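You operate a simulated robot arm through the tools that you are given. There is no shell and no other tool.

Carry out the task below with a simulated robot arm. There is one attempt and no reset: what you move stays moved.

JOB
Make a green test sample: crank to MIN, then water to MAX.
Fine: use the white-band beaker; it ends on the teal mat; pour from the water jug and put it back. Set down upright: white-band beaker.
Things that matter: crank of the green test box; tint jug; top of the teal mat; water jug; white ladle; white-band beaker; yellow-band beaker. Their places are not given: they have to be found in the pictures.

Only the result counts: the job must be done as asked and must still hold three seconds after the hand-in. Knocking over, shifting, dropping, spilling or breaking anything else fails it.

ROBOT AND FRAMES
A 7-joint arm with a three-finger gripper, fixed in place. Base frame: the origin is on the floor under the middle of its stand, x ahead of it, y to its left, z up. Units: mm, rad, N and s.
It reaches about 1342 mm from its shoulder. Its first joint turns from -2.897 to 2.897 rad. Payload 2.69 kg.
The TCP is the grasp point between the finger pads, 30 mm short of the fingertips. In the tool frame z runs along the fingers and y along their closing line. The gripper opens to 128 mm; its body begins 117 mm behind the TCP.
Orientation is that of the tool frame in the base frame, as a unit quaternion [w, x, y, z]. With the fingers straight down and closing along the base's y, the tool's x points along the base's -x, its y along +y and its z along -z.

CONTROLS
- The arm moves only by the tool jog_arm. Its argument "series" is a list of rows, each an object of numbers (a shift or turn left out is 0, a gripper value left out holds the last): "ax", "ay", "az": the turn, a rotation vector about the tool's x, y, z in units of 8 degrees (1.0 is 8 degrees); "x", "y", "z": the shift along the tool's x, y, z in units of 20 mm (1.0 is 20 mm); "grip": the finger opening in cm, from 0 to 12.8. In form: [{"ax": .., "ay": .., "az": .., "x": .., "y": .., "z": .., "grip": ..}, ...]. A call has 1 to 20 rows; each row shifts and turns the commanded pose from where the row before left it, along the tool's axes as they then stand. A call with a number of a shift or a turn outside -1 to 1 is refused whole. A row lasts 0.2 s, in which the tool goes at most 50 mm and 0.15 rad; a call with a longer step from one row to the next is refused whole, and so is a gripper value outside its range. Where a pose cannot be reached the arm comes as near as it can. A force on the tool above 40 N (or 10 N above the force at the start of the call, whichever is more), or a blocked arm, ends the call early, and 0.2 s more pass. Each finger travels about 127 mm/s and halts on what it meets, pressing with about 45 N; the grip force reading is that of the motor and also rises with nothing between the fingers. The clock runs only during rows and for 0.2 s after the last one: add rows that do not move to give the fingers time. The reply holds the time, the measured pose of the TCP, the force on the tool along the base axes, the opening and the grip force, in the units named above and with some noise, with the torque about the TCP (base axes, N m) and any sound that the robot's microphone picked up.
- Cameras (640 x 400 px; columns grow to the right, rows downward): "scene" is fixed at [401.7, -652.3, 1663.4]; the picture's right is [0.96, -0.30, 0.00], its down [-0.27, -0.87, -0.42] and it looks along [0.12, 0.40, -0.91] (base axes); focal length 214 px, centre (320, 200). "wrist" rides on the gripper at [58, 54, -131] in the tool frame; the picture's right is [-0.68, 0.74, 0.00], its down [-0.62, -0.57, -0.55] and it looks along [-0.40, -0.37, 0.84] (tool axes); focal length 234 px, centre (320, 200).
- snapshot(camera): a new picture of that camera. It takes no simulated time.
- raise_lower(by): moves the trunk up (or, below 0, down) by that many mm; the arm rides with it, the base frame stays. It gives what a move gives, with no picture.
- point_at(camera, pixels): there is no depth. For up to 12 entries [column, row, z] of the newest picture of that camera ("zoom" is the newest enlarged one), the place [x, y] in the base frame at which the ray of that pixel passes the height z, good to about 2 mm. It takes no simulated time.
- enlarge(camera, box): a new picture of the part [left, top, right, bottom] of that camera's present view, enlarged. It takes no simulated time.
- sign_off(): hands the job in; it is judged then, once.

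Open the gripper and draw the arm clear of the work before you hand the job in, unless the task says otherwise.

The tools are called as a command line: name --argument value ..., lists and objects as JSON in quotes. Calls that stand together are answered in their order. jog_arm: Moves the arm, as the interface text tells. Its arguments: {"type":"object","properties":{"series":{"type":"array"}},"required":["series"]} The other tools are called the same way: raise_lower (by) moves the trunk up or down; snapshot (camera) takes a picture; point_at (camera, pixels) gives the place at which the rays of pixels pass given heights; enlarge (camera, box) takes an enlarged picture of a part of a camera's view; sign_off () hands the job in.

At the start:

```text
time: 0.0
ee_pos: [558.9, 9.3, 1400.7]
ee_rot: [0.0, 0.0, 1.0, 0.0]
contact_force: [-0.1, -0.2, 0.0]
ft_torque: [0.01, 0.0, 0.04]
width: 127.8
grasp_force: 0.0
trunk travel left (down, up): [-250.0, 100.0]
```

scene: 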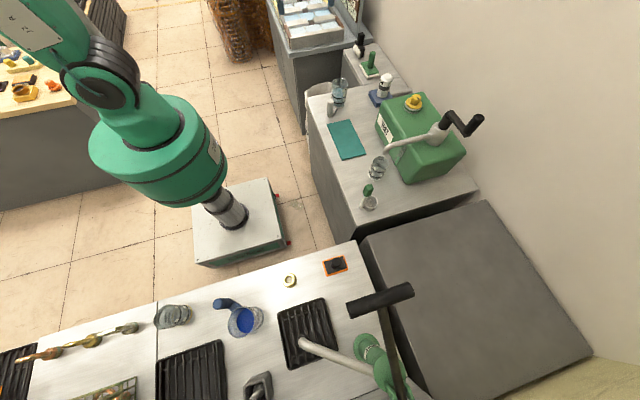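
wrist: 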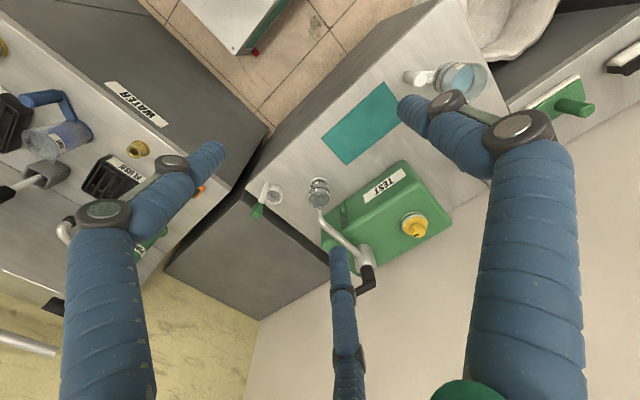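

I start by looking closer at the worktop with the green test box, the mat and the beakers, around (400,130) in the scene, and at the front bench around (240,320).

enlarge --camera "scene" --box '[300, 70, 500, 220]'

enlarge --camera "wrist" --box '[240, 50, 500, 300]'

enlarge --camera "scene" --box '[100, 230, 440, 400]'

```text
2.67 times, centred on (400, 145) of scene
```

zoom: 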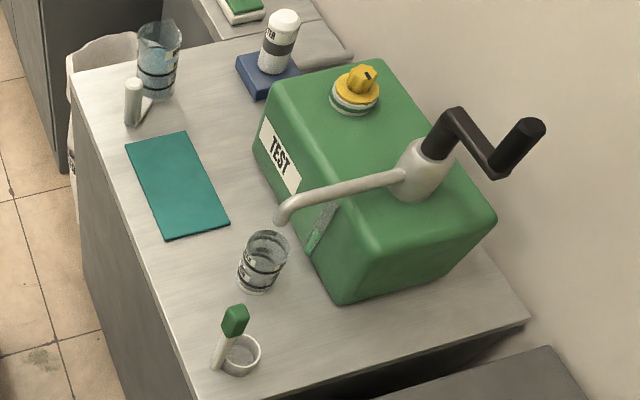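

```text
1.60 times, centred on (370, 175) of wrist
```

zoom: 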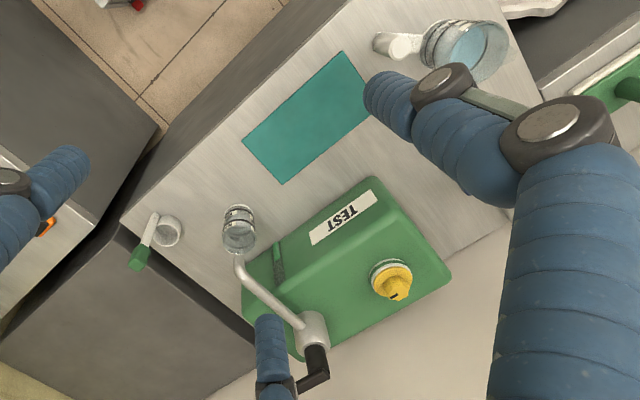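

```text
1.88 times, centred on (270, 315) of scene
```

zoom: 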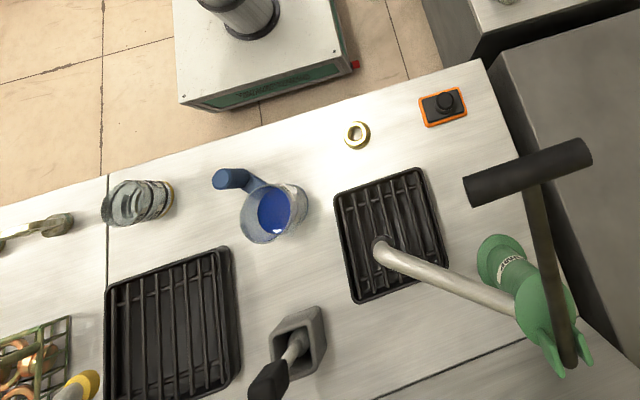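

The beaker under the spout is near (377,165), another is near (170,317), and jugs are near (338,92) and (244,320). I zoom in further to read bands and labels.

enlarge --camera "scene" --box '[355, 140, 405, 175]'

enlarge --camera "scene" --box '[310, 65, 380, 120]'

enlarge --camera "scene" --box '[140, 290, 200, 340]'

enlarge --camera "scene" --box '[205, 285, 285, 350]'

enlarge --camera "scene" --box '[345, 175, 395, 220]'

enlarge --camera "scene" --box '[340, 20, 410, 110]'

enlarge --camera "wrist" --box '[300, 160, 400, 260]'

```text
11.43 times, centred on (380, 158) of scene
```

zoom: 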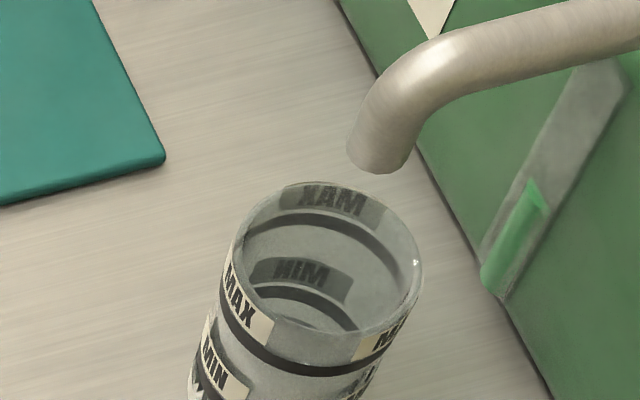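

```text
7.27 times, centred on (345, 92) of scene
```

zoom: 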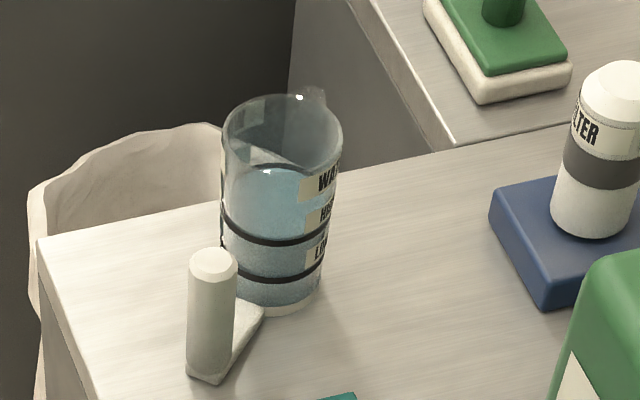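

```text
8.00 times, centred on (170, 315) of scene
```

zoom: 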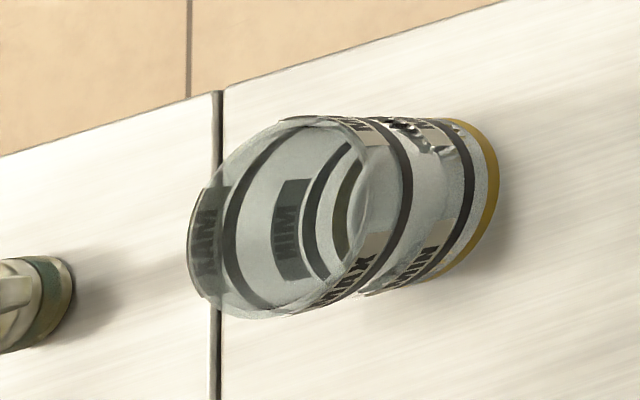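

```text
6.15 times, centred on (245, 318) of scene
```

zoom: 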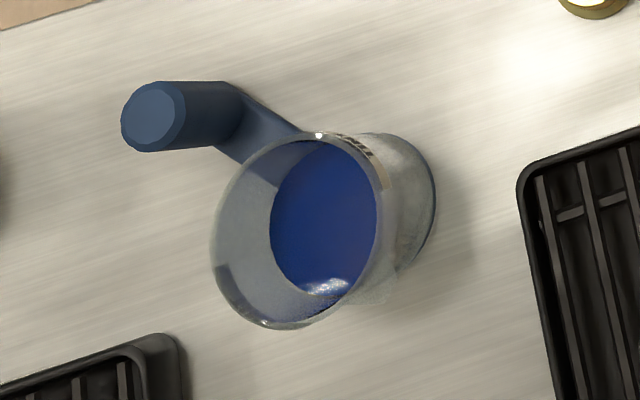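

```text
8.89 times, centred on (370, 198) of scene
```

zoom: 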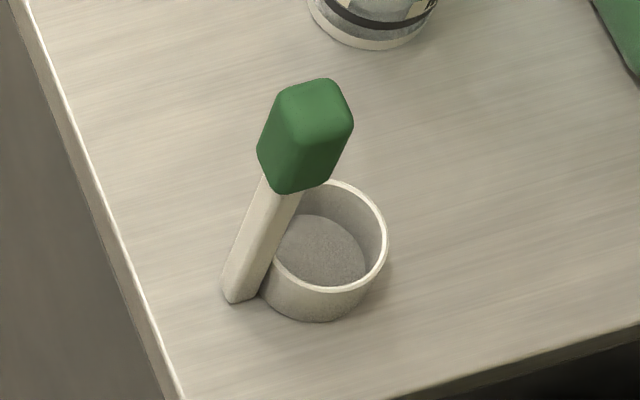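

```text
4.44 times, centred on (375, 65) of scene
```

zoom: 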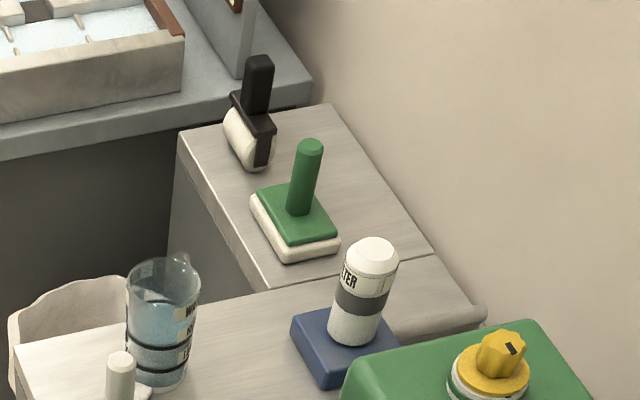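

```text
4.00 times, centred on (350, 210) of wrist
```

zoom: 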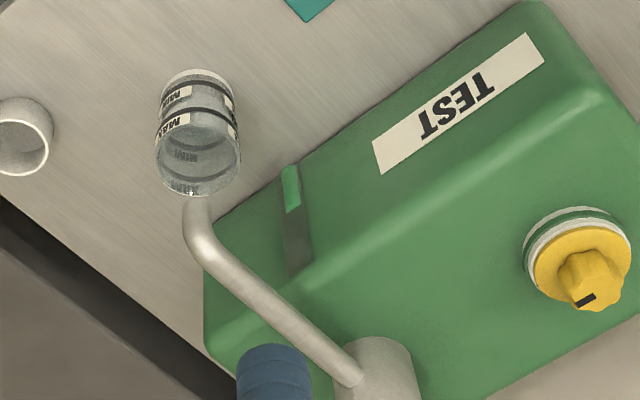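

The white-band beaker (pale base ring) stands just in front of the spout, the yellow-band one is on the front bench, and the jug labelled WATER is by the bin. I triangulate the worktop height using mat corners in both views.

snapshot --camera "scene"

snapshot --camera "wrist"

point_at --camera "scene" --pixels '[[326.9, 124.4, 700], [326.9, 124.4, 900], [349.4, 119.1, 700], [349.4, 119.1, 900], [365.9, 153.6, 700], [365.9, 153.6, 900], [342.3, 160, 700], [342.3, 160, 900]]'

point_at --camera "wrist" --pixels '[[384.4, 81.9, 700], [384.4, 81.9, 900], [402.5, 118.75, 700], [402.5, 118.75, 900], [346.9, 165, 700], [346.9, 165, 900], [321.9, 137.5, 700], [321.9, 137.5, 900]]'

```text
taken
```

scene: 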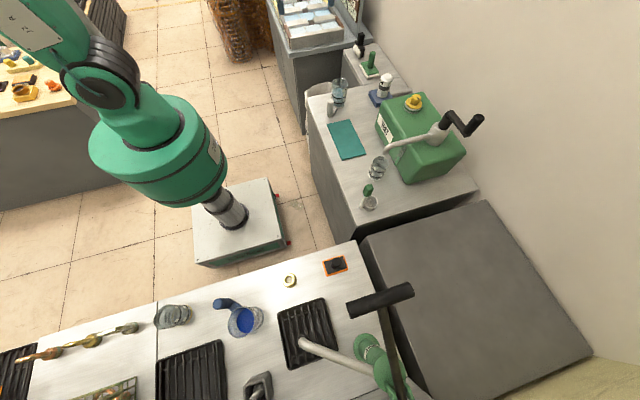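

```text
taken
```

wrist: 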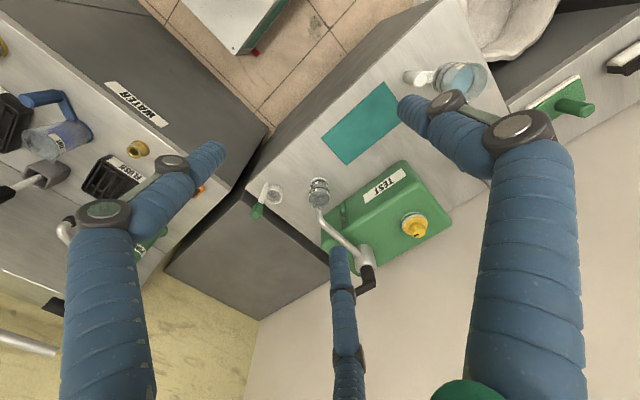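

```text
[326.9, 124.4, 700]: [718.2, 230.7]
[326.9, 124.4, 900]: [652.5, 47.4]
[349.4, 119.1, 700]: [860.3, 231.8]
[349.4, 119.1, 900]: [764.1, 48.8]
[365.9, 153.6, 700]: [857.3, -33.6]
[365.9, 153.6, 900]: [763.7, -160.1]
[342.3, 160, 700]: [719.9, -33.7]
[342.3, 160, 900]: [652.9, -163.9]
```

```text
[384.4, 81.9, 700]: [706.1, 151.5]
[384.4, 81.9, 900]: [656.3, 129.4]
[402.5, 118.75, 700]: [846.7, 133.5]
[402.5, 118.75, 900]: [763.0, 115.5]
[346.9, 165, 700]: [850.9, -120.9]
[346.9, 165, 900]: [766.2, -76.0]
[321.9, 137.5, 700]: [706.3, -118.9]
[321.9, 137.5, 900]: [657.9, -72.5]
```

Both views agree on the mat top at about z = 800, spanning roughly x 685–812, y −98–139. Now I zoom on the beaker, spout, jug and crank in both views to triangulate them.

enlarge --camera "scene" --box '[348, 140, 420, 185]'

enlarge --camera "wrist" --box '[288, 165, 368, 215]'

enlarge --camera "wrist" --box '[390, 40, 510, 115]'

enlarge --camera "scene" --box '[400, 80, 496, 140]'

enlarge --camera "wrist" --box '[300, 230, 396, 290]'

```text
8.89 times, centred on (384, 162) of scene
```

zoom: 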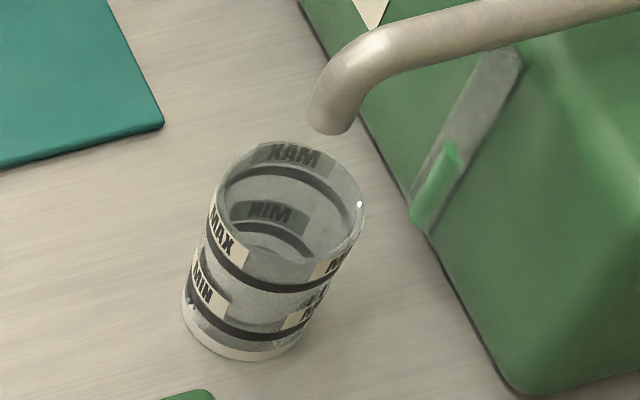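

```text
8.00 times, centred on (328, 190) of wrist
```

zoom: 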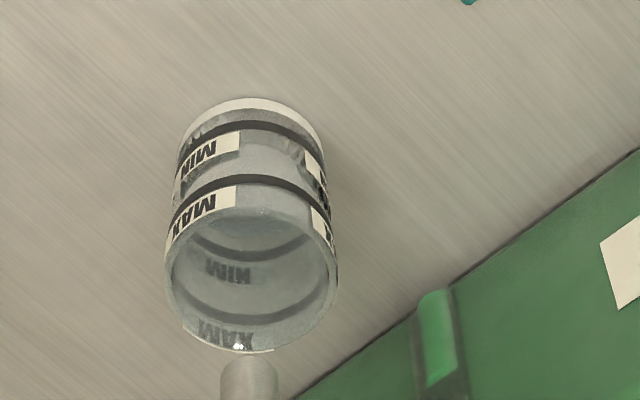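

```text
5.33 times, centred on (450, 78) of wrist
```

zoom: 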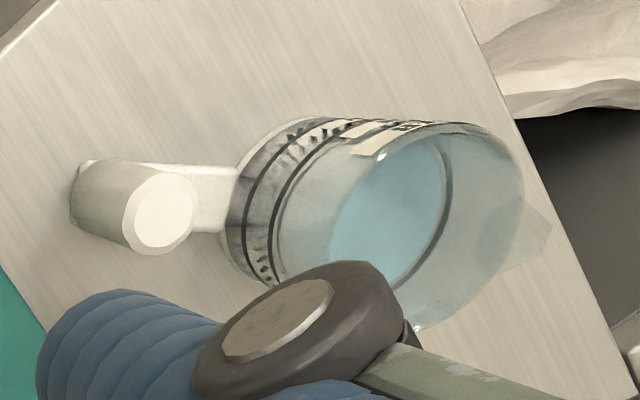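

```text
6.67 times, centred on (448, 110) of scene
```

zoom: 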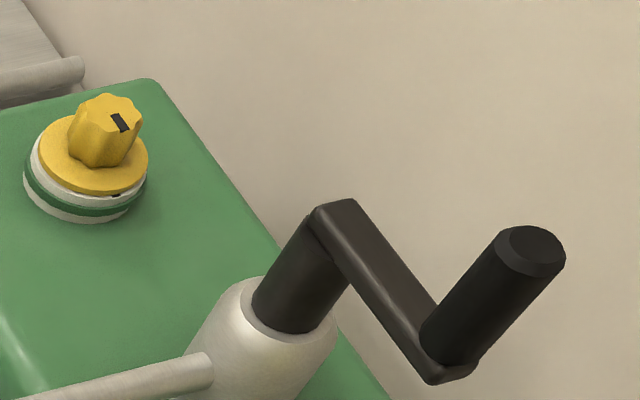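

```text
6.67 times, centred on (348, 260) of wrist
```

zoom: 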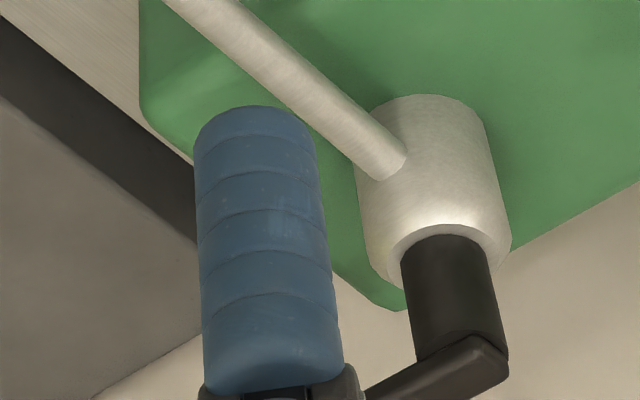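

I query rays for the white beaker rim/base, jug handle and rim, spout mouth and crank from both views at two heights to triangulate.

point_at --camera "scene" --pixels '[[380.6, 162.8, 900], [375.6, 175.8, 800], [384.9, 153.7, 1000], [330.4, 101.0, 900], [330.4, 101.0, 800], [339.8, 83.6, 1000], [338.8, 104.2, 800], [343.9, 77.6, 1000], [479.5, 117.8, 1200], [450.25, 111.5, 1200], [444.25, 128.0, 1100], [467.2, 134.75, 1100]]'

point_at --camera "wrist" --pixels '[[319.4, 200, 900], [319.75, 182.5, 800], [319, 209.75, 1000], [420.5, 79.75, 900], [420.5, 79.75, 800], [319.4, 200, 1000], [366.4, 266, 1100], [373.5, 283.25, 1200], [373.5, 283.25, 1100], [319, 209.75, 900], [319.4, 200, 800], [366.4, 266, 1000]]'

```text
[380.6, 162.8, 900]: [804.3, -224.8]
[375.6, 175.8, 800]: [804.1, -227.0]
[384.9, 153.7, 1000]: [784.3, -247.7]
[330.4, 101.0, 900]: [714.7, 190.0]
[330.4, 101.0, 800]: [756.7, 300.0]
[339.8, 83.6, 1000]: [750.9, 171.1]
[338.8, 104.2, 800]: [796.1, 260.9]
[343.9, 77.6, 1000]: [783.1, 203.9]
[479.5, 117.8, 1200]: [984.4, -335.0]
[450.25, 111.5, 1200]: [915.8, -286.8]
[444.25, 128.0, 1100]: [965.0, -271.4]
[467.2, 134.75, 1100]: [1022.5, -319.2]
```

```text
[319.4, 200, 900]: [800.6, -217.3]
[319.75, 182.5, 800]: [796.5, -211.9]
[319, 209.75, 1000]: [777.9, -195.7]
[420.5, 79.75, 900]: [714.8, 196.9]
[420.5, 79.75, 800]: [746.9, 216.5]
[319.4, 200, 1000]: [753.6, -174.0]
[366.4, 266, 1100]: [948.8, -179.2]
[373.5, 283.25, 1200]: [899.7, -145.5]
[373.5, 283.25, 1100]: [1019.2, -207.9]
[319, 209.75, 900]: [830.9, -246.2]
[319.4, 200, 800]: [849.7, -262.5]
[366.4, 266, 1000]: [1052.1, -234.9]
```

Triangulation puts the white beaker at about (803,−222), rim z≈897, right under the spout mouth (≈(807,−219,953)); jug handle top at (718,198,892); crank axis near (1030,−217) with its upright handle near (1023,−315). I now check the worktop corners, box edges, ladle, mat and yellow beaker positions.

point_at --camera "scene" --pixels '[[478.75, 190, 797], [306, 96, 797], [355, 235, 797], [397.5, 167, 797], [405, 183, 797], [371.7, 203.0, 797], [360.3, 209, 797], [369, 188, 900], [465, 155, 1000], [410.6, 93.3, 1000]]'

point_at --camera "wrist" --pixels '[[240, 190, 797], [273, 197, 797], [258, 212, 900], [328, 245, 1000], [398, 160, 1000], [452, 218, 1000], [414, 225, 1100], [387, 188, 1000], [466, 208, 797], [440, 0, 797]]'

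enlarge --camera "wrist" --box '[230, 160, 310, 230]'

```text
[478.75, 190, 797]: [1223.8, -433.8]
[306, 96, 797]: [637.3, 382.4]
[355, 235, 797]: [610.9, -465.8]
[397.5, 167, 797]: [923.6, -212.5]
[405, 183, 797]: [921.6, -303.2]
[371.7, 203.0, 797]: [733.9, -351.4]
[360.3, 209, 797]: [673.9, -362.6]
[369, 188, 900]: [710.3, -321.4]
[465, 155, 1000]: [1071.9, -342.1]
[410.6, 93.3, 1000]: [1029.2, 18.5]
```

```text
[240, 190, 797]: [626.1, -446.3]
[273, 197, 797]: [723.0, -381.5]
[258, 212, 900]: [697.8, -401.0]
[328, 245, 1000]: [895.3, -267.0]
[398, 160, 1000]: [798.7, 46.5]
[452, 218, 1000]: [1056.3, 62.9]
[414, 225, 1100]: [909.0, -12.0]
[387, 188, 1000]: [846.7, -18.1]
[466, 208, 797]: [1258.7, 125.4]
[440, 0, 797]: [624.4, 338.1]
```

```text
5.71 times, centred on (270, 195) of wrist
```

zoom: 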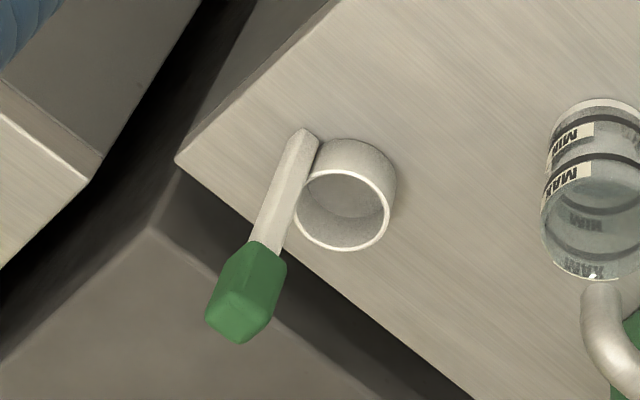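

The ladle stands at about (735,−355), the worktop spans x≈630–1225 and y≈−450–360, and the wall is near x≈1230. I move at height toward the crank to view it more closely with the wrist camera.

jog_arm --series '[{"x": -1, "y": -0.7}, {"x": -1, "y": -0.7}, {"x": -1, "y": -0.7}, {"x": -1, "y": -0.7}, {"x": -1, "y": -0.7}, {"x": -1, "y": -0.7}, {"x": -1, "y": -0.7}, {"x": -1, "y": -0.7}, {"x": -1, "y": -0.7}, {"x": -1, "y": -0.7}, {"x": -1, "y": -0.7}, {"x": -1, "y": -0.7}, {"x": -1, "y": -0.7}, {"x": -1, "y": -0.7}, {"x": -1, "y": -0.7}, {"x": -1, "y": -0.7}]'

snapshot --camera "wrist"

snapshot --camera "scene"

```text
time: 3.4
ee_pos: [877.1, -217.2, 1400.8]
ee_rot: [-0.001, 0.001, 1.0, 0.0]
contact_force: [0.5, 0.6, 0.0]
ft_torque: [0.0, 0.02, 0.01]
width: 128.1
grasp_force: 0.0
trunk travel left (down, up): [-250.0, 100.0]
```

```text
taken
```

wrist: 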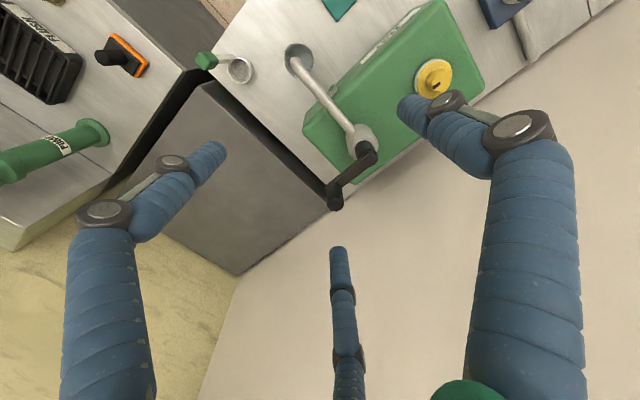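

```text
taken
```

scene: 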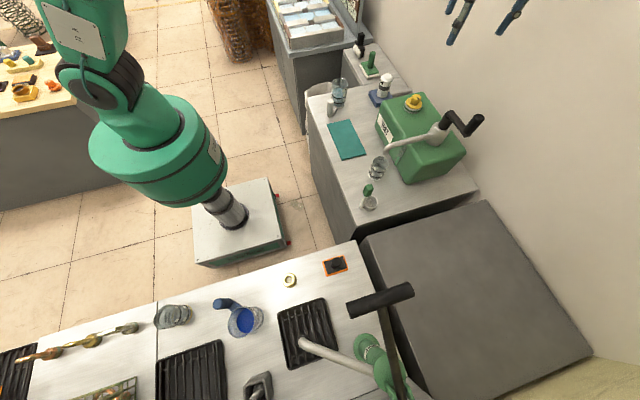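

The wrist view now shows the crank: pivot near (362,150), handle end near (335,205). I zoom on it.

enlarge --camera "wrist" --box '[290, 110, 402, 220]'

enlarge --camera "wrist" --box '[260, 30, 372, 110]'

```text
3.64 times, centred on (346, 165) of wrist
```

zoom: 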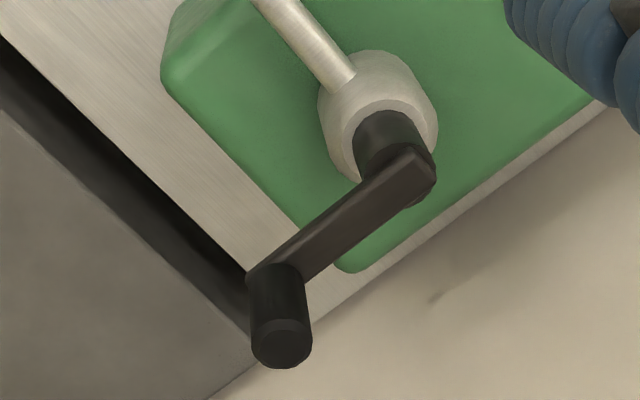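

```text
5.00 times, centred on (316, 70) of wrist
```

zoom: 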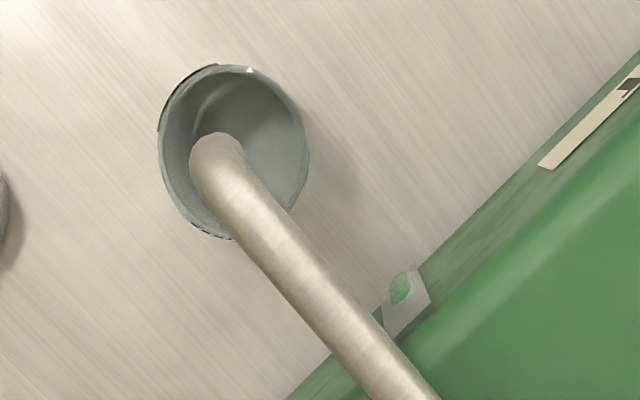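

I query the handle top at (335.3,205.7), handle base, and pivot from this new pose and compare with the scene rays.

point_at --camera "wrist" --pixels '[[335.3, 205.7, 1200], [335.3, 205.7, 1150], [333.6, 185.6, 1100], [370.0, 160.0, 1100], [365.8, 148, 1025], [301, 63, 960], [305, 67.5, 897], [331, 145, 1000]]'

point_at --camera "scene" --pixels '[[479.5, 117.8, 1200], [479.5, 117.8, 1150], [467.2, 134.75, 1100], [450.25, 111.5, 1100], [444.25, 128.0, 1025]]'

```text
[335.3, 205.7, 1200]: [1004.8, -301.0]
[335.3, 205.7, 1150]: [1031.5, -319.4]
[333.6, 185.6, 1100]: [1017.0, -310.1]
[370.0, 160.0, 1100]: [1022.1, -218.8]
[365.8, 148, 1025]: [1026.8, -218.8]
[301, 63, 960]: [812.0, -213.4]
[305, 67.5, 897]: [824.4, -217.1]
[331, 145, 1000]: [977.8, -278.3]
```

```text
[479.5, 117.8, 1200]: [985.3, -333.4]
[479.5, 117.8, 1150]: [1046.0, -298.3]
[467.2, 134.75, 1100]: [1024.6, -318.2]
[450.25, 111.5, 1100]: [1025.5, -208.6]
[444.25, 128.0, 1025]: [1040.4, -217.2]
```

The handle resolves to (1021,−312) with z 1095–1170, and the pivot to (1026,−217), so the radius is about 95 mm. I move above the handle, narrow the fingers to 7 cm, and descend to just above it.

jog_arm --series '[{"x": -0.9, "y": -0.594, "grip": 7}, {"x": -0.9, "y": -0.594}, {"x": -0.9, "y": -0.594}, {"x": -0.9, "y": -0.594}, {"x": -0.9, "y": -0.594}, {"x": -0.9, "y": -0.594}, {"x": -0.9, "y": -0.594}, {"x": -0.9, "y": -0.594}, {"z": 1}, {"z": 1}, {"z": 1}, {"z": 1}, {"z": 1}, {"z": 1}, {"z": 1}, {"z": 1}]'

snapshot --camera "wrist"

snapshot --camera "scene"

```text
time: 6.8
ee_pos: [985.9, -297.8, 1227.9]
ee_rot: [0.001, 0.0, 1.0, 0.0]
contact_force: [0.5, 0.8, 0.8]
ft_torque: [-0.01, -0.04, -0.02]
width: 70.1
grasp_force: 0.1
out of reach, approached as far as the arm can: row 6, 7, 8
trunk travel left (down, up): [-250.0, 100.0]
```

```text
taken
```

wrist: 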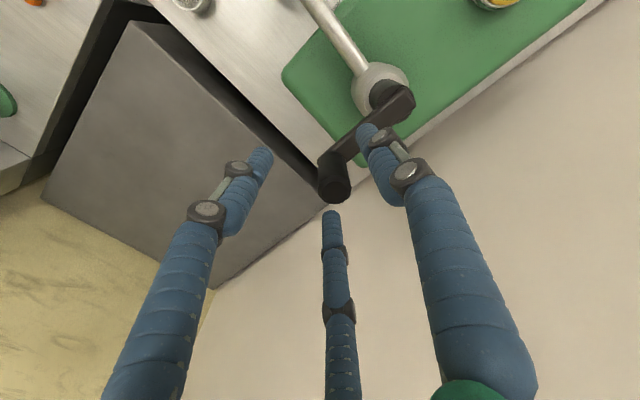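

```text
taken
```

scene: 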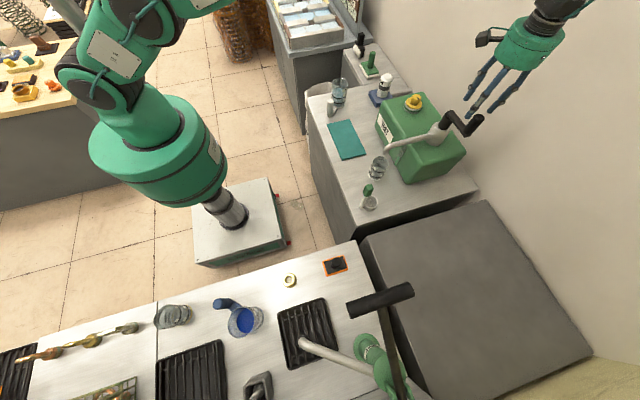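

At that height the reach ran out at x≈986; the handle top is still ahead at (335,190) in the wrist view. I raise the trunk fully to level the shoulder with the wrist and see if reach improves.

raise_lower --by 100

```text
time: 8.1
ee_pos: [985.3, -297.8, 1328.7]
ee_rot: [-0.001, 0.001, 1.0, 0.0]
contact_force: [0.0, -0.1, 0.2]
ft_torque: [0.01, 0.05, 0.01]
width: 70.1
grasp_force: 0.1
trunk travel left (down, up): [-350.0, 0.0]
```

Now I descend to z≈1230 (fingertips 30 mm above the handle top) and test reaching the far side of the crank circle, about (1121,−217).

jog_arm --series '[{"z": 1}, {"z": 1}, {"z": 1}, {"z": 1}, {"z": 0.9}, {"x": -1, "y": 0.57}, {"x": -1, "y": 0.57}, {"x": -1, "y": 0.57}, {"x": -1, "y": 0.57}, {"x": -1, "y": 0.57}, {"x": -1, "y": 0.57}, {"x": -0.8, "y": 0.57}]'

snapshot --camera "scene"

snapshot --camera "wrist"

```text
time: 10.7
ee_pos: [1065.2, -216.3, 1235.6]
ee_rot: [0.001, 0.001, 1.0, -0.002]
contact_force: [0.5, 1.7, 0.2]
ft_torque: [-0.13, -0.06, 0.01]
width: 70.1
grasp_force: 0.0
out of reach, approached as far as the arm can: row 9, 10, 11, 12
trunk travel left (down, up): [-350.0, 0.0]
```

```text
taken
```

scene: 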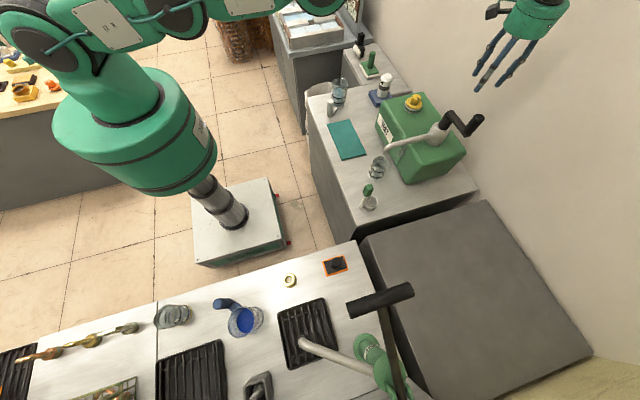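

```text
taken
```

wrist: 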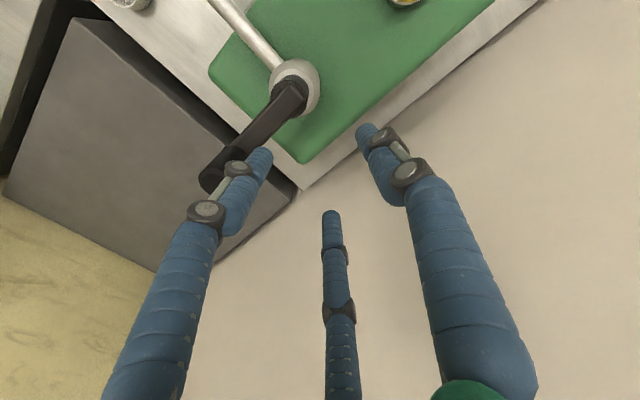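

Straight-down reach tops out near 1087 mm, so the far side of the crank needs the tool tilted outward. I tilt 20° (fingers leaning toward +x) and move above the handle at (1021,−312).

jog_arm --series '[{"ay": -0.834}, {"ay": -0.833}, {"ay": -0.833}, {"x": 0.413, "y": -0.96, "z": -0.15}, {"x": 0.413, "y": -0.96, "z": -0.15}, {"x": 0.413, "y": -0.96, "z": -0.15}, {"x": 0.413, "y": -0.96, "z": -0.15}, {"x": 0.413, "y": -0.96, "z": -0.15}]'

snapshot --camera "wrist"

enlarge --camera "scene" --box '[410, 30, 540, 160]'

```text
time: 12.5
ee_pos: [1020.1, -315.5, 1232.3]
ee_rot: [0.173, 0.0, 0.985, 0.0]
contact_force: [-0.5, -0.1, 0.7]
ft_torque: [-0.02, -0.04, 0.02]
width: 69.9
grasp_force: 0.0
trunk travel left (down, up): [-350.0, 0.0]
```

```text
taken
```

wrist: 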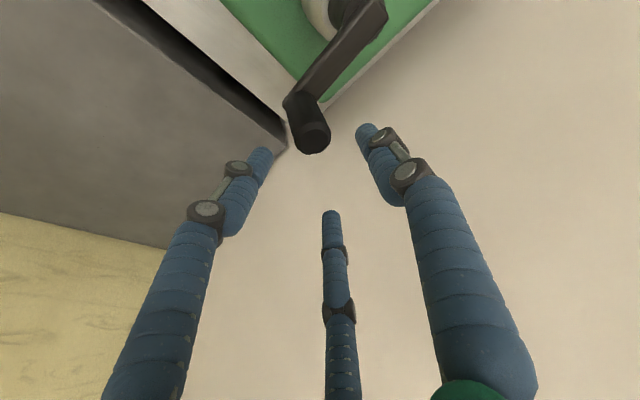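

```text
3.08 times, centred on (475, 95) of scene
```

zoom: 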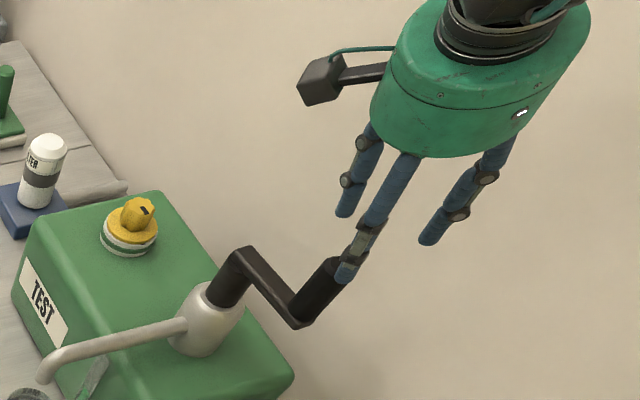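

The three fingers are arranged like a three-jaw chuck around the TCP (tips at (262,155), (330,215), (365,130)). A smaller tilt would cage the handle better, so I go back to 12° and test the far point (1121,−217) at this safe height.

jog_arm --series '[{"ay": 1}, {"x": -0.82, "y": 0.82, "z": 0.18}, {"x": -0.82, "y": 0.82, "z": 0.18}, {"x": -0.82, "y": 0.82, "z": 0.18}, {"x": -0.82, "y": 0.82, "z": 0.18}, {"x": -0.82, "y": 0.82, "z": 0.18}, {"x": -0.82, "y": 0.82, "z": 0.18}]'

```text
time: 14.1
ee_pos: [1122.1, -216.9, 1231.3]
ee_rot: [0.104, -0.001, 0.995, 0.001]
contact_force: [0.1, 0.0, 0.5]
ft_torque: [-0.01, 0.02, -0.02]
width: 69.8
grasp_force: 0.2
trunk travel left (down, up): [-350.0, 0.0]
```

The far point is reachable with 12° tilt. I return above the handle and lower to TCP z≈1152 with the fingers open 70 mm around it.

jog_arm --series '[{"x": 0.823, "y": -0.8, "z": -0.175}, {"x": 0.823, "y": -0.8, "z": -0.175}, {"x": 0.823, "y": -0.8, "z": -0.175}, {"x": 0.823, "y": -0.8, "z": -0.175}, {"x": 0.823, "y": -0.8, "z": -0.175}, {"x": 0.823, "y": -0.8, "z": -0.175}]'

enlarge --camera "wrist" --box '[220, 60, 420, 240]'

```text
time: 15.5
ee_pos: [1020.0, -314.0, 1232.0]
ee_rot: [0.105, 0.0, 0.995, 0.0]
contact_force: [0.4, 0.5, 0.4]
ft_torque: [0.01, 0.0, -0.04]
width: 69.7
grasp_force: 0.1
trunk travel left (down, up): [-350.0, 0.0]
```

```text
2.22 times, centred on (320, 150) of wrist
```

zoom: 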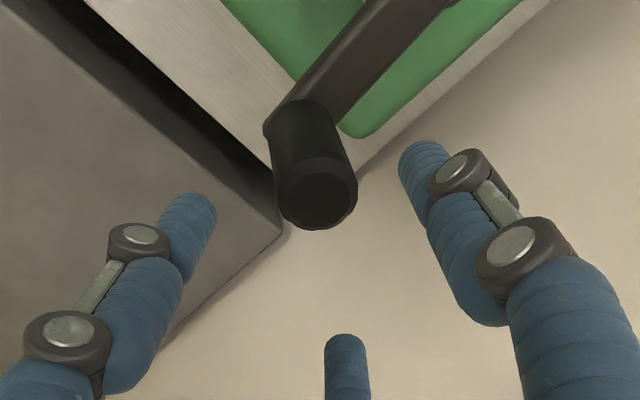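

I verify the handle top centre at wrist pixel (319,149) against z=1170 before descending.

point_at --camera "wrist" --pixels '[[319, 149, 1170], [319, 149, 1165], [319, 149, 1175]]'

```text
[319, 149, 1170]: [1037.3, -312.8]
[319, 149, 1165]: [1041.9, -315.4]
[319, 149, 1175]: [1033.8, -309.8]
```

That query may have used the older snapshot, so I use the zoom picture directly.

point_at --camera "zoom" --pixels '[[318, 198, 1170], [318, 198, 1160], [318, 198, 1180]]'

```text
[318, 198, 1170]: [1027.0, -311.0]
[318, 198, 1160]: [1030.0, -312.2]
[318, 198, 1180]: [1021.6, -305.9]
```

The handle top is at about (1025,−311,1170); I descend 80 mm vertically with a small correction.

jog_arm --series '[{"x": 0.137, "y": 0.02, "z": 0.789}, {"x": 0.137, "y": 0.02, "z": 0.789}, {"x": 0.137, "y": 0.02, "z": 0.789}, {"x": 0.137, "y": 0.02, "z": 0.789}, {"x": 0.137, "y": 0.02, "z": 0.789}]'

enlarge --camera "wrist" --box '[220, 60, 420, 240]'

enlarge --camera "scene" --box '[410, 50, 540, 160]'

```text
time: 16.7
ee_pos: [1022.0, -313.7, 1150.2]
ee_rot: [0.105, 0.0, 0.995, 0.0]
contact_force: [-0.2, 0.3, -0.1]
ft_torque: [0.0, -0.01, 0.0]
width: 69.9
grasp_force: 0.0
trunk travel left (down, up): [-350.0, 0.0]
```

```text
2.22 times, centred on (320, 150) of wrist
```

zoom: 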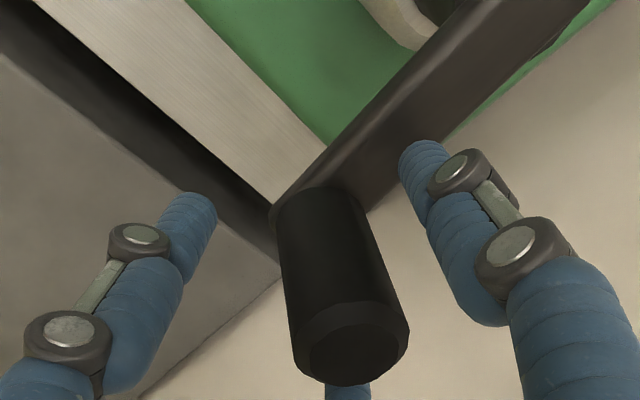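

```text
3.64 times, centred on (475, 105) of scene
```

zoom: 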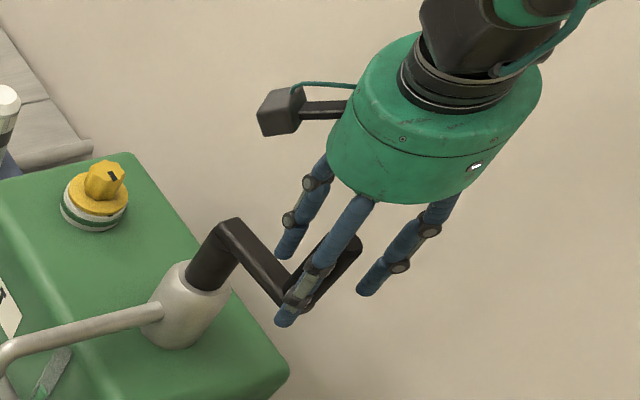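

The handle now stands between the three fingers. I close gradually to 4.2 cm and read the forces.

jog_arm --series '[{"grip": 5.5}, {"grip": 4.8}, {"grip": 4.2}, {}, {}]'

enlarge --camera "wrist" --box '[220, 60, 420, 240]'

```text
time: 17.9
ee_pos: [1022.2, -313.5, 1149.1]
ee_rot: [0.105, 0.0, 0.994, 0.0]
contact_force: [0.2, 0.1, 0.7]
ft_torque: [0.04, 0.01, -0.02]
width: 42.0
grasp_force: 0.1
trunk travel left (down, up): [-350.0, 0.0]
```

```text
2.22 times, centred on (320, 150) of wrist
```

zoom: 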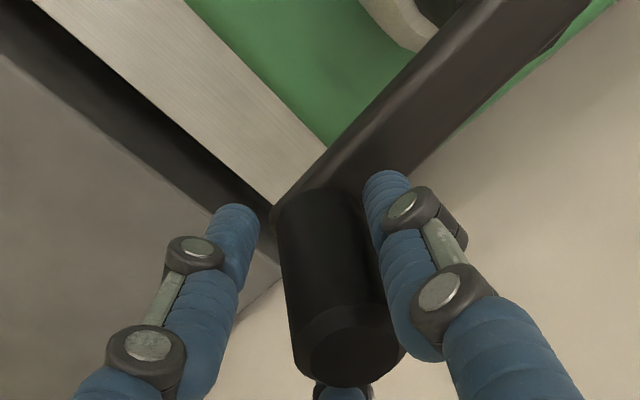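

No contact yet at 4.2 cm; I close to 3.6 cm.

jog_arm --series '[{"grip": 3.8}, {"grip": 3.6}, {}]'

```text
time: 18.7
ee_pos: [1023.1, -313.1, 1148.5]
ee_rot: [0.105, 0.0, 0.995, 0.0]
contact_force: [2.8, -3.0, 0.4]
ft_torque: [0.06, 0.02, -0.01]
width: 38.4
grasp_force: 1.8
trunk travel left (down, up): [-350.0, 0.0]
```

Contact at 38.4 mm, so the handle is caged. I loosen to 4.0 cm and try a 30° clockwise turn (handle toward −x), watching force, sound and beaker.

jog_arm --series '[{"grip": 4.0}, {"x": 0.807, "y": 0.1, "z": -0.172}, {"x": 0.773, "y": 0.24, "z": -0.164}, {"x": 0.719, "y": 0.375, "z": -0.153}]'

enlarge --camera "scene" --box '[348, 60, 520, 185]'

enlarge --camera "scene" --box '[348, 140, 420, 185]'

```text
time: 19.7
ee_pos: [975.3, -297.5, 1150.2]
ee_rot: [0.104, -0.001, 0.995, 0.0]
contact_force: [1.5, 0.2, 0.9]
ft_torque: [0.0, 0.11, 0.02]
width: 41.2
grasp_force: 0.5
trunk travel left (down, up): [-350.0, 0.0]
```

```text
3.20 times, centred on (434, 122) of scene
```

zoom: 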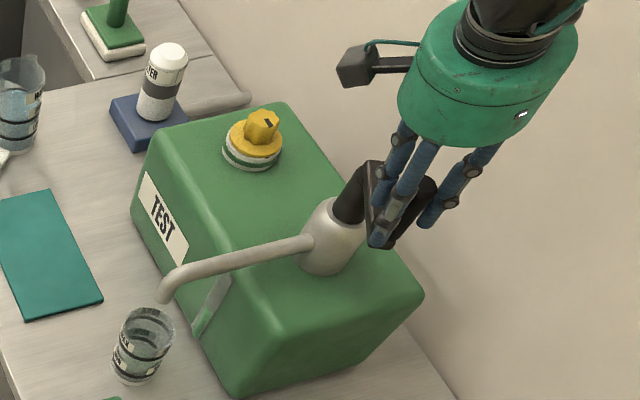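

```text
8.89 times, centred on (384, 162) of scene
```

zoom: 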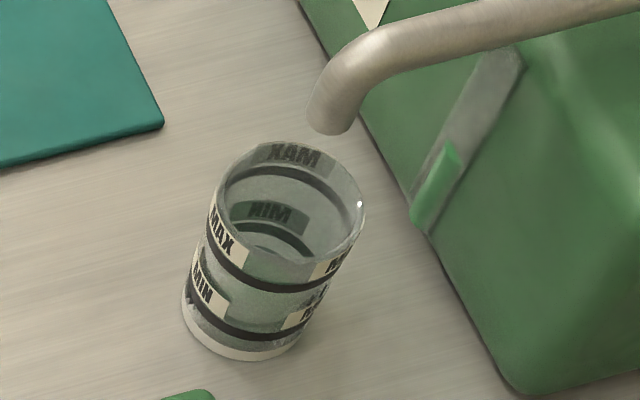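

The crank turned freely and the beaker looks slightly greener at its bottom. I zoom closely on the beaker to compare.

enlarge --camera "scene" --box '[362, 150, 402, 185]'

```text
11.43 times, centred on (382, 168) of scene
```

zoom: 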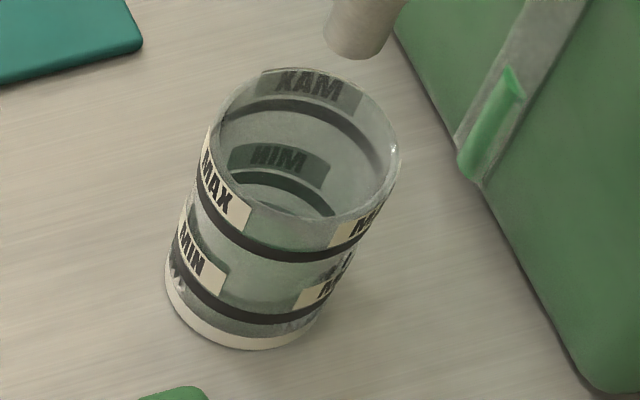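

There seems to be a faint green tint already. I turn another 30° clockwise and compare.

jog_arm --series '[{"x": 0.65, "y": 0.5, "z": -0.138}, {"x": 0.553, "y": 0.605, "z": -0.118}, {"x": 0.44, "y": 0.695, "z": -0.094}]'

enlarge --camera "scene" --box '[362, 150, 402, 185]'

enlarge --camera "scene" --box '[400, 60, 520, 150]'

```text
time: 20.5
ee_pos: [943.2, -262.2, 1149.7]
ee_rot: [0.104, -0.001, 0.995, 0.0]
contact_force: [-3.1, -1.0, -0.5]
ft_torque: [-0.12, 0.19, -0.01]
width: 44.7
grasp_force: 3.3
trunk travel left (down, up): [-350.0, 0.0]
```

```text
11.43 times, centred on (382, 168) of scene
```

zoom: 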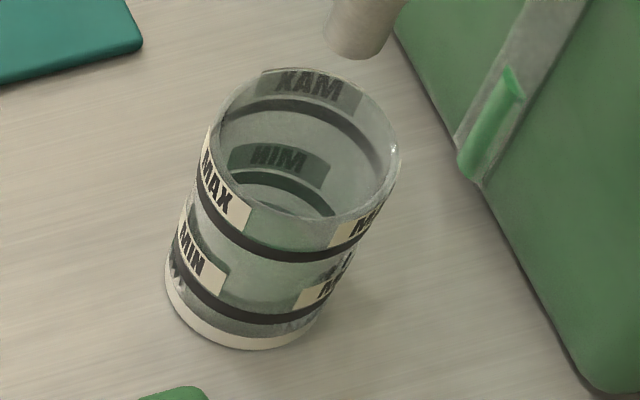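

```text
4.44 times, centred on (460, 105) of scene
```

zoom: 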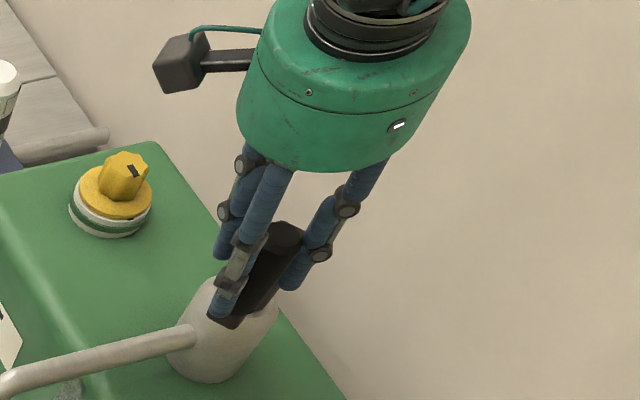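

The tint deepens slightly, so clockwise cranking dispenses slowly. I continue around to the +y side (about 120° more) with slightly more slack.

jog_arm --series '[{"x": 0.318, "y": 0.76, "z": -0.068, "grip": 4.3}, {"x": 0.181, "y": 0.81, "z": -0.038}, {"x": 0.039, "y": 0.825, "z": -0.008}, {"x": -0.098, "y": 0.825, "z": 0.021}, {"x": -0.235, "y": 0.79, "z": 0.05}, {"x": -0.367, "y": 0.735, "z": 0.078}, {"x": -0.489, "y": 0.665, "z": 0.104}, {"x": -0.592, "y": 0.565, "z": 0.126}, {"x": -0.68, "y": 0.45, "z": 0.145}, {"x": -0.743, "y": 0.325, "z": 0.158}, {"x": -0.792, "y": 0.185, "z": 0.168}, {"x": -0.807, "y": 0.04, "z": 0.172}]'

enlarge --camera "scene" --box '[362, 150, 402, 185]'

enlarge --camera "scene" --box '[380, 40, 520, 150]'

```text
time: 23.1
ee_pos: [1030.5, -121.8, 1150.8]
ee_rot: [0.105, 0.0, 0.995, 0.0]
contact_force: [-0.2, 0.2, -0.3]
ft_torque: [-0.02, 0.01, -0.02]
width: 43.1
grasp_force: 0.1
trunk travel left (down, up): [-350.0, 0.0]
```

```text
11.43 times, centred on (382, 168) of scene
```

zoom: 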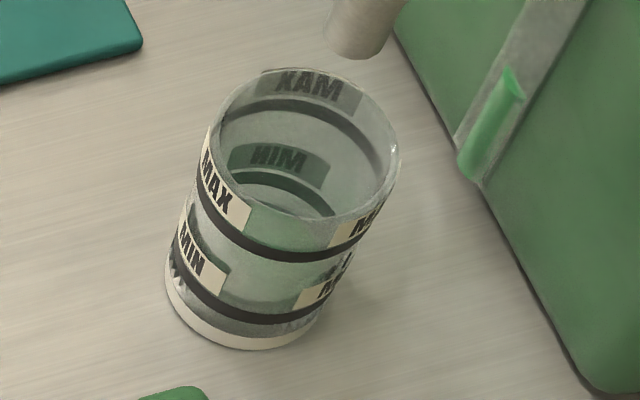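

```text
3.64 times, centred on (450, 95) of scene
```

zoom: 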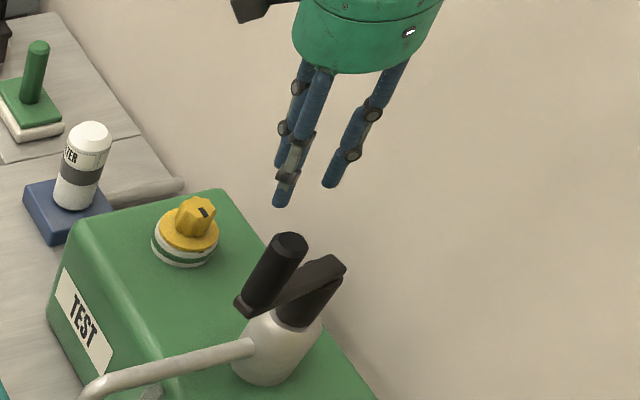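

The handle slipped out of the cage early in that sweep: it now stands near scene pixel (442,107). I locate it again.

snapshot --camera "scene"

snapshot --camera "wrist"

point_at --camera "scene" --pixels '[[441.8, 107.4, 1170], [430.8, 123.8, 1100]]'

```text
taken
```

scene: 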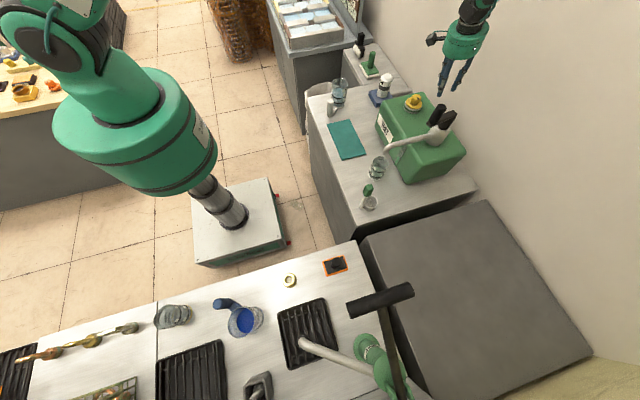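

```text
taken
```

wrist: 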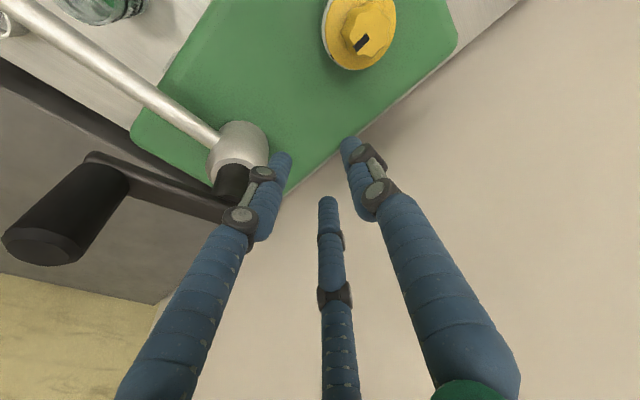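

```text
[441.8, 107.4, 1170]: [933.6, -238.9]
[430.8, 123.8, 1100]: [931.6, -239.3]
```

The handle stopped at (933,−239), i.e. about 75° turned. I look at the beaker in the wrist view at top-left to check whether liquid arrived.

enlarge --camera "wrist" --box '[60, 0, 160, 60]'

enlarge --camera "scene" --box '[366, 152, 390, 182]'

```text
6.40 times, centred on (110, 30) of wrist
```

zoom: 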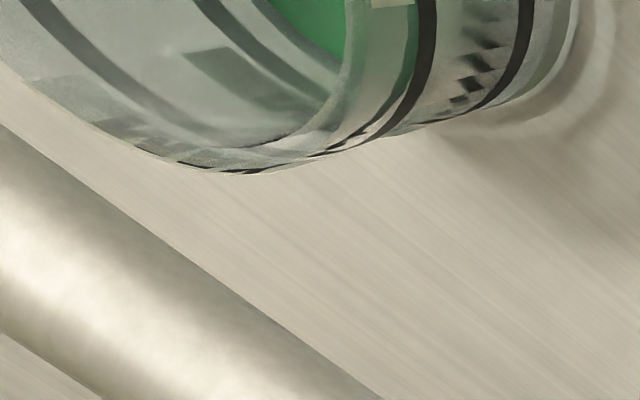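

```text
13.33 times, centred on (378, 167) of scene
```

zoom: 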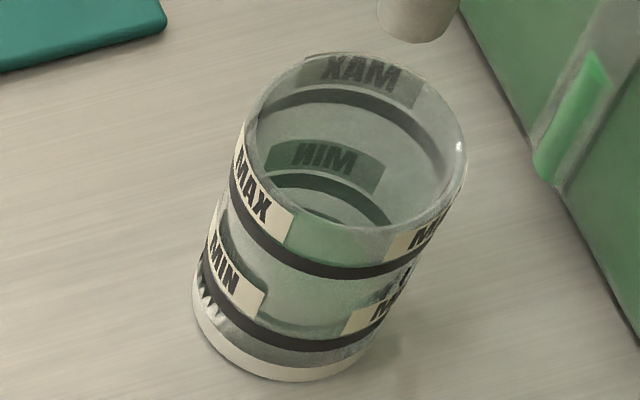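

Green liquid is visible inside the beaker in this wrist view. To calibrate how much 75° of cranking gives, I raise the hand and retract so the wrist camera can look at the beaker from the side.

jog_arm --series '[{"x": -0.208, "z": -0.978}, {"x": -0.208, "z": -0.978}, {"x": -0.208, "z": -0.978}, {"x": -0.208, "z": -0.978}, {"x": -0.208, "z": -0.978}, {"x": 0.978, "y": -0.084, "z": -0.208}, {"x": 0.978, "y": -0.084, "z": -0.208}, {"x": 0.978, "y": -0.084, "z": -0.208}, {"x": 0.978, "y": -0.084, "z": -0.208}, {"x": 0.978, "y": -0.084, "z": -0.208}, {"x": 0.978, "y": -0.084, "z": -0.208}, {"x": 0.978, "y": -0.084, "z": -0.208}, {"x": 0.978, "y": -0.084, "z": -0.208}, {"x": 0.978, "y": -0.084, "z": -0.208}, {"x": 0.978, "y": -0.084, "z": -0.208}]'

jog_arm --series '[{"x": 0.978, "y": -0.084, "z": -0.208}, {"x": 0.978, "y": -0.084, "z": -0.208}, {"x": 0.978, "y": -0.084, "z": -0.208}, {"x": 0.978, "y": -0.084, "z": -0.208}, {"x": 0.978, "y": -0.084, "z": -0.208}, {"x": 0.978, "y": -0.084, "z": -0.208}, {"x": 0.978, "y": -0.084, "z": -0.208}, {"x": 0.978, "y": -0.084, "z": -0.208}, {"x": 0.978, "y": -0.084, "z": -0.208}, {"ay": -1}, {"ay": -1}, {"ay": -1}, {"ay": -0.5}]'

```text
time: 26.3
ee_pos: [831.5, -139.9, 1253.9]
ee_rot: [0.104, 0.0, 0.995, 0.0]
contact_force: [-0.9, -1.0, 0.4]
ft_torque: [0.05, -0.04, 0.01]
width: 43.0
grasp_force: 0.1
trunk travel left (down, up): [-350.0, 0.0]
```

```text
time: 29.1
ee_pos: [650.0, -155.6, 1256.2]
ee_rot: [0.344, 0.001, 0.939, -0.002]
contact_force: [2.3, -1.0, 8.0]
ft_torque: [0.09, 0.75, 0.05]
width: 42.9
grasp_force: 0.1
trunk travel left (down, up): [-350.0, 0.0]
```

Now I descend straight down 330 mm with the 40° tilt so the camera looks at the beaker nearly from the side.

jog_arm --series '[{"x": 0.624, "z": 0.744}, {"x": 0.624, "z": 0.744}, {"x": 0.624, "z": 0.744}, {"x": 0.624, "z": 0.744}, {"x": 0.624, "z": 0.744}, {"x": 0.624, "z": 0.744}, {"x": 0.624, "z": 0.744}, {"x": 0.624, "z": 0.744}, {"x": 0.624, "z": 0.744}, {"x": 0.624, "z": 0.744}, {"x": 0.624, "z": 0.744}, {"x": 0.624, "z": 0.744}, {"x": 0.624, "z": 0.744}, {"x": 0.624, "z": 0.744}, {"x": 0.624, "z": 0.744}, {"x": 0.624, "z": 0.744}, {"x": 0.624, "z": 0.744}]'

snapshot --camera "wrist"

```text
time: 32.7
ee_pos: [650.9, -155.0, 922.2]
ee_rot: [0.341, 0.0, 0.94, 0.0]
contact_force: [-0.2, -1.1, -0.3]
ft_torque: [0.02, 0.01, 0.01]
width: 42.8
grasp_force: 0.0
trunk travel left (down, up): [-350.0, 0.0]
```

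```text
taken
```

wrist: 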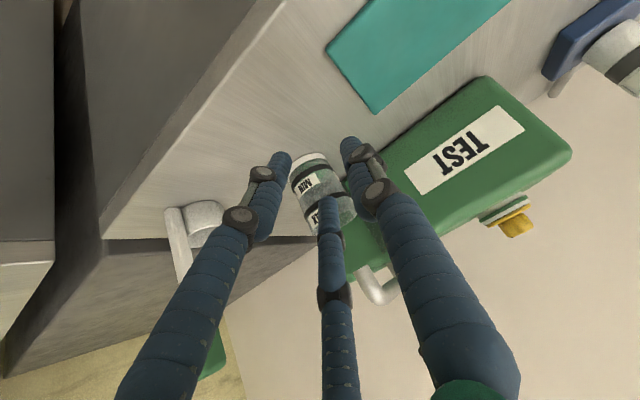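

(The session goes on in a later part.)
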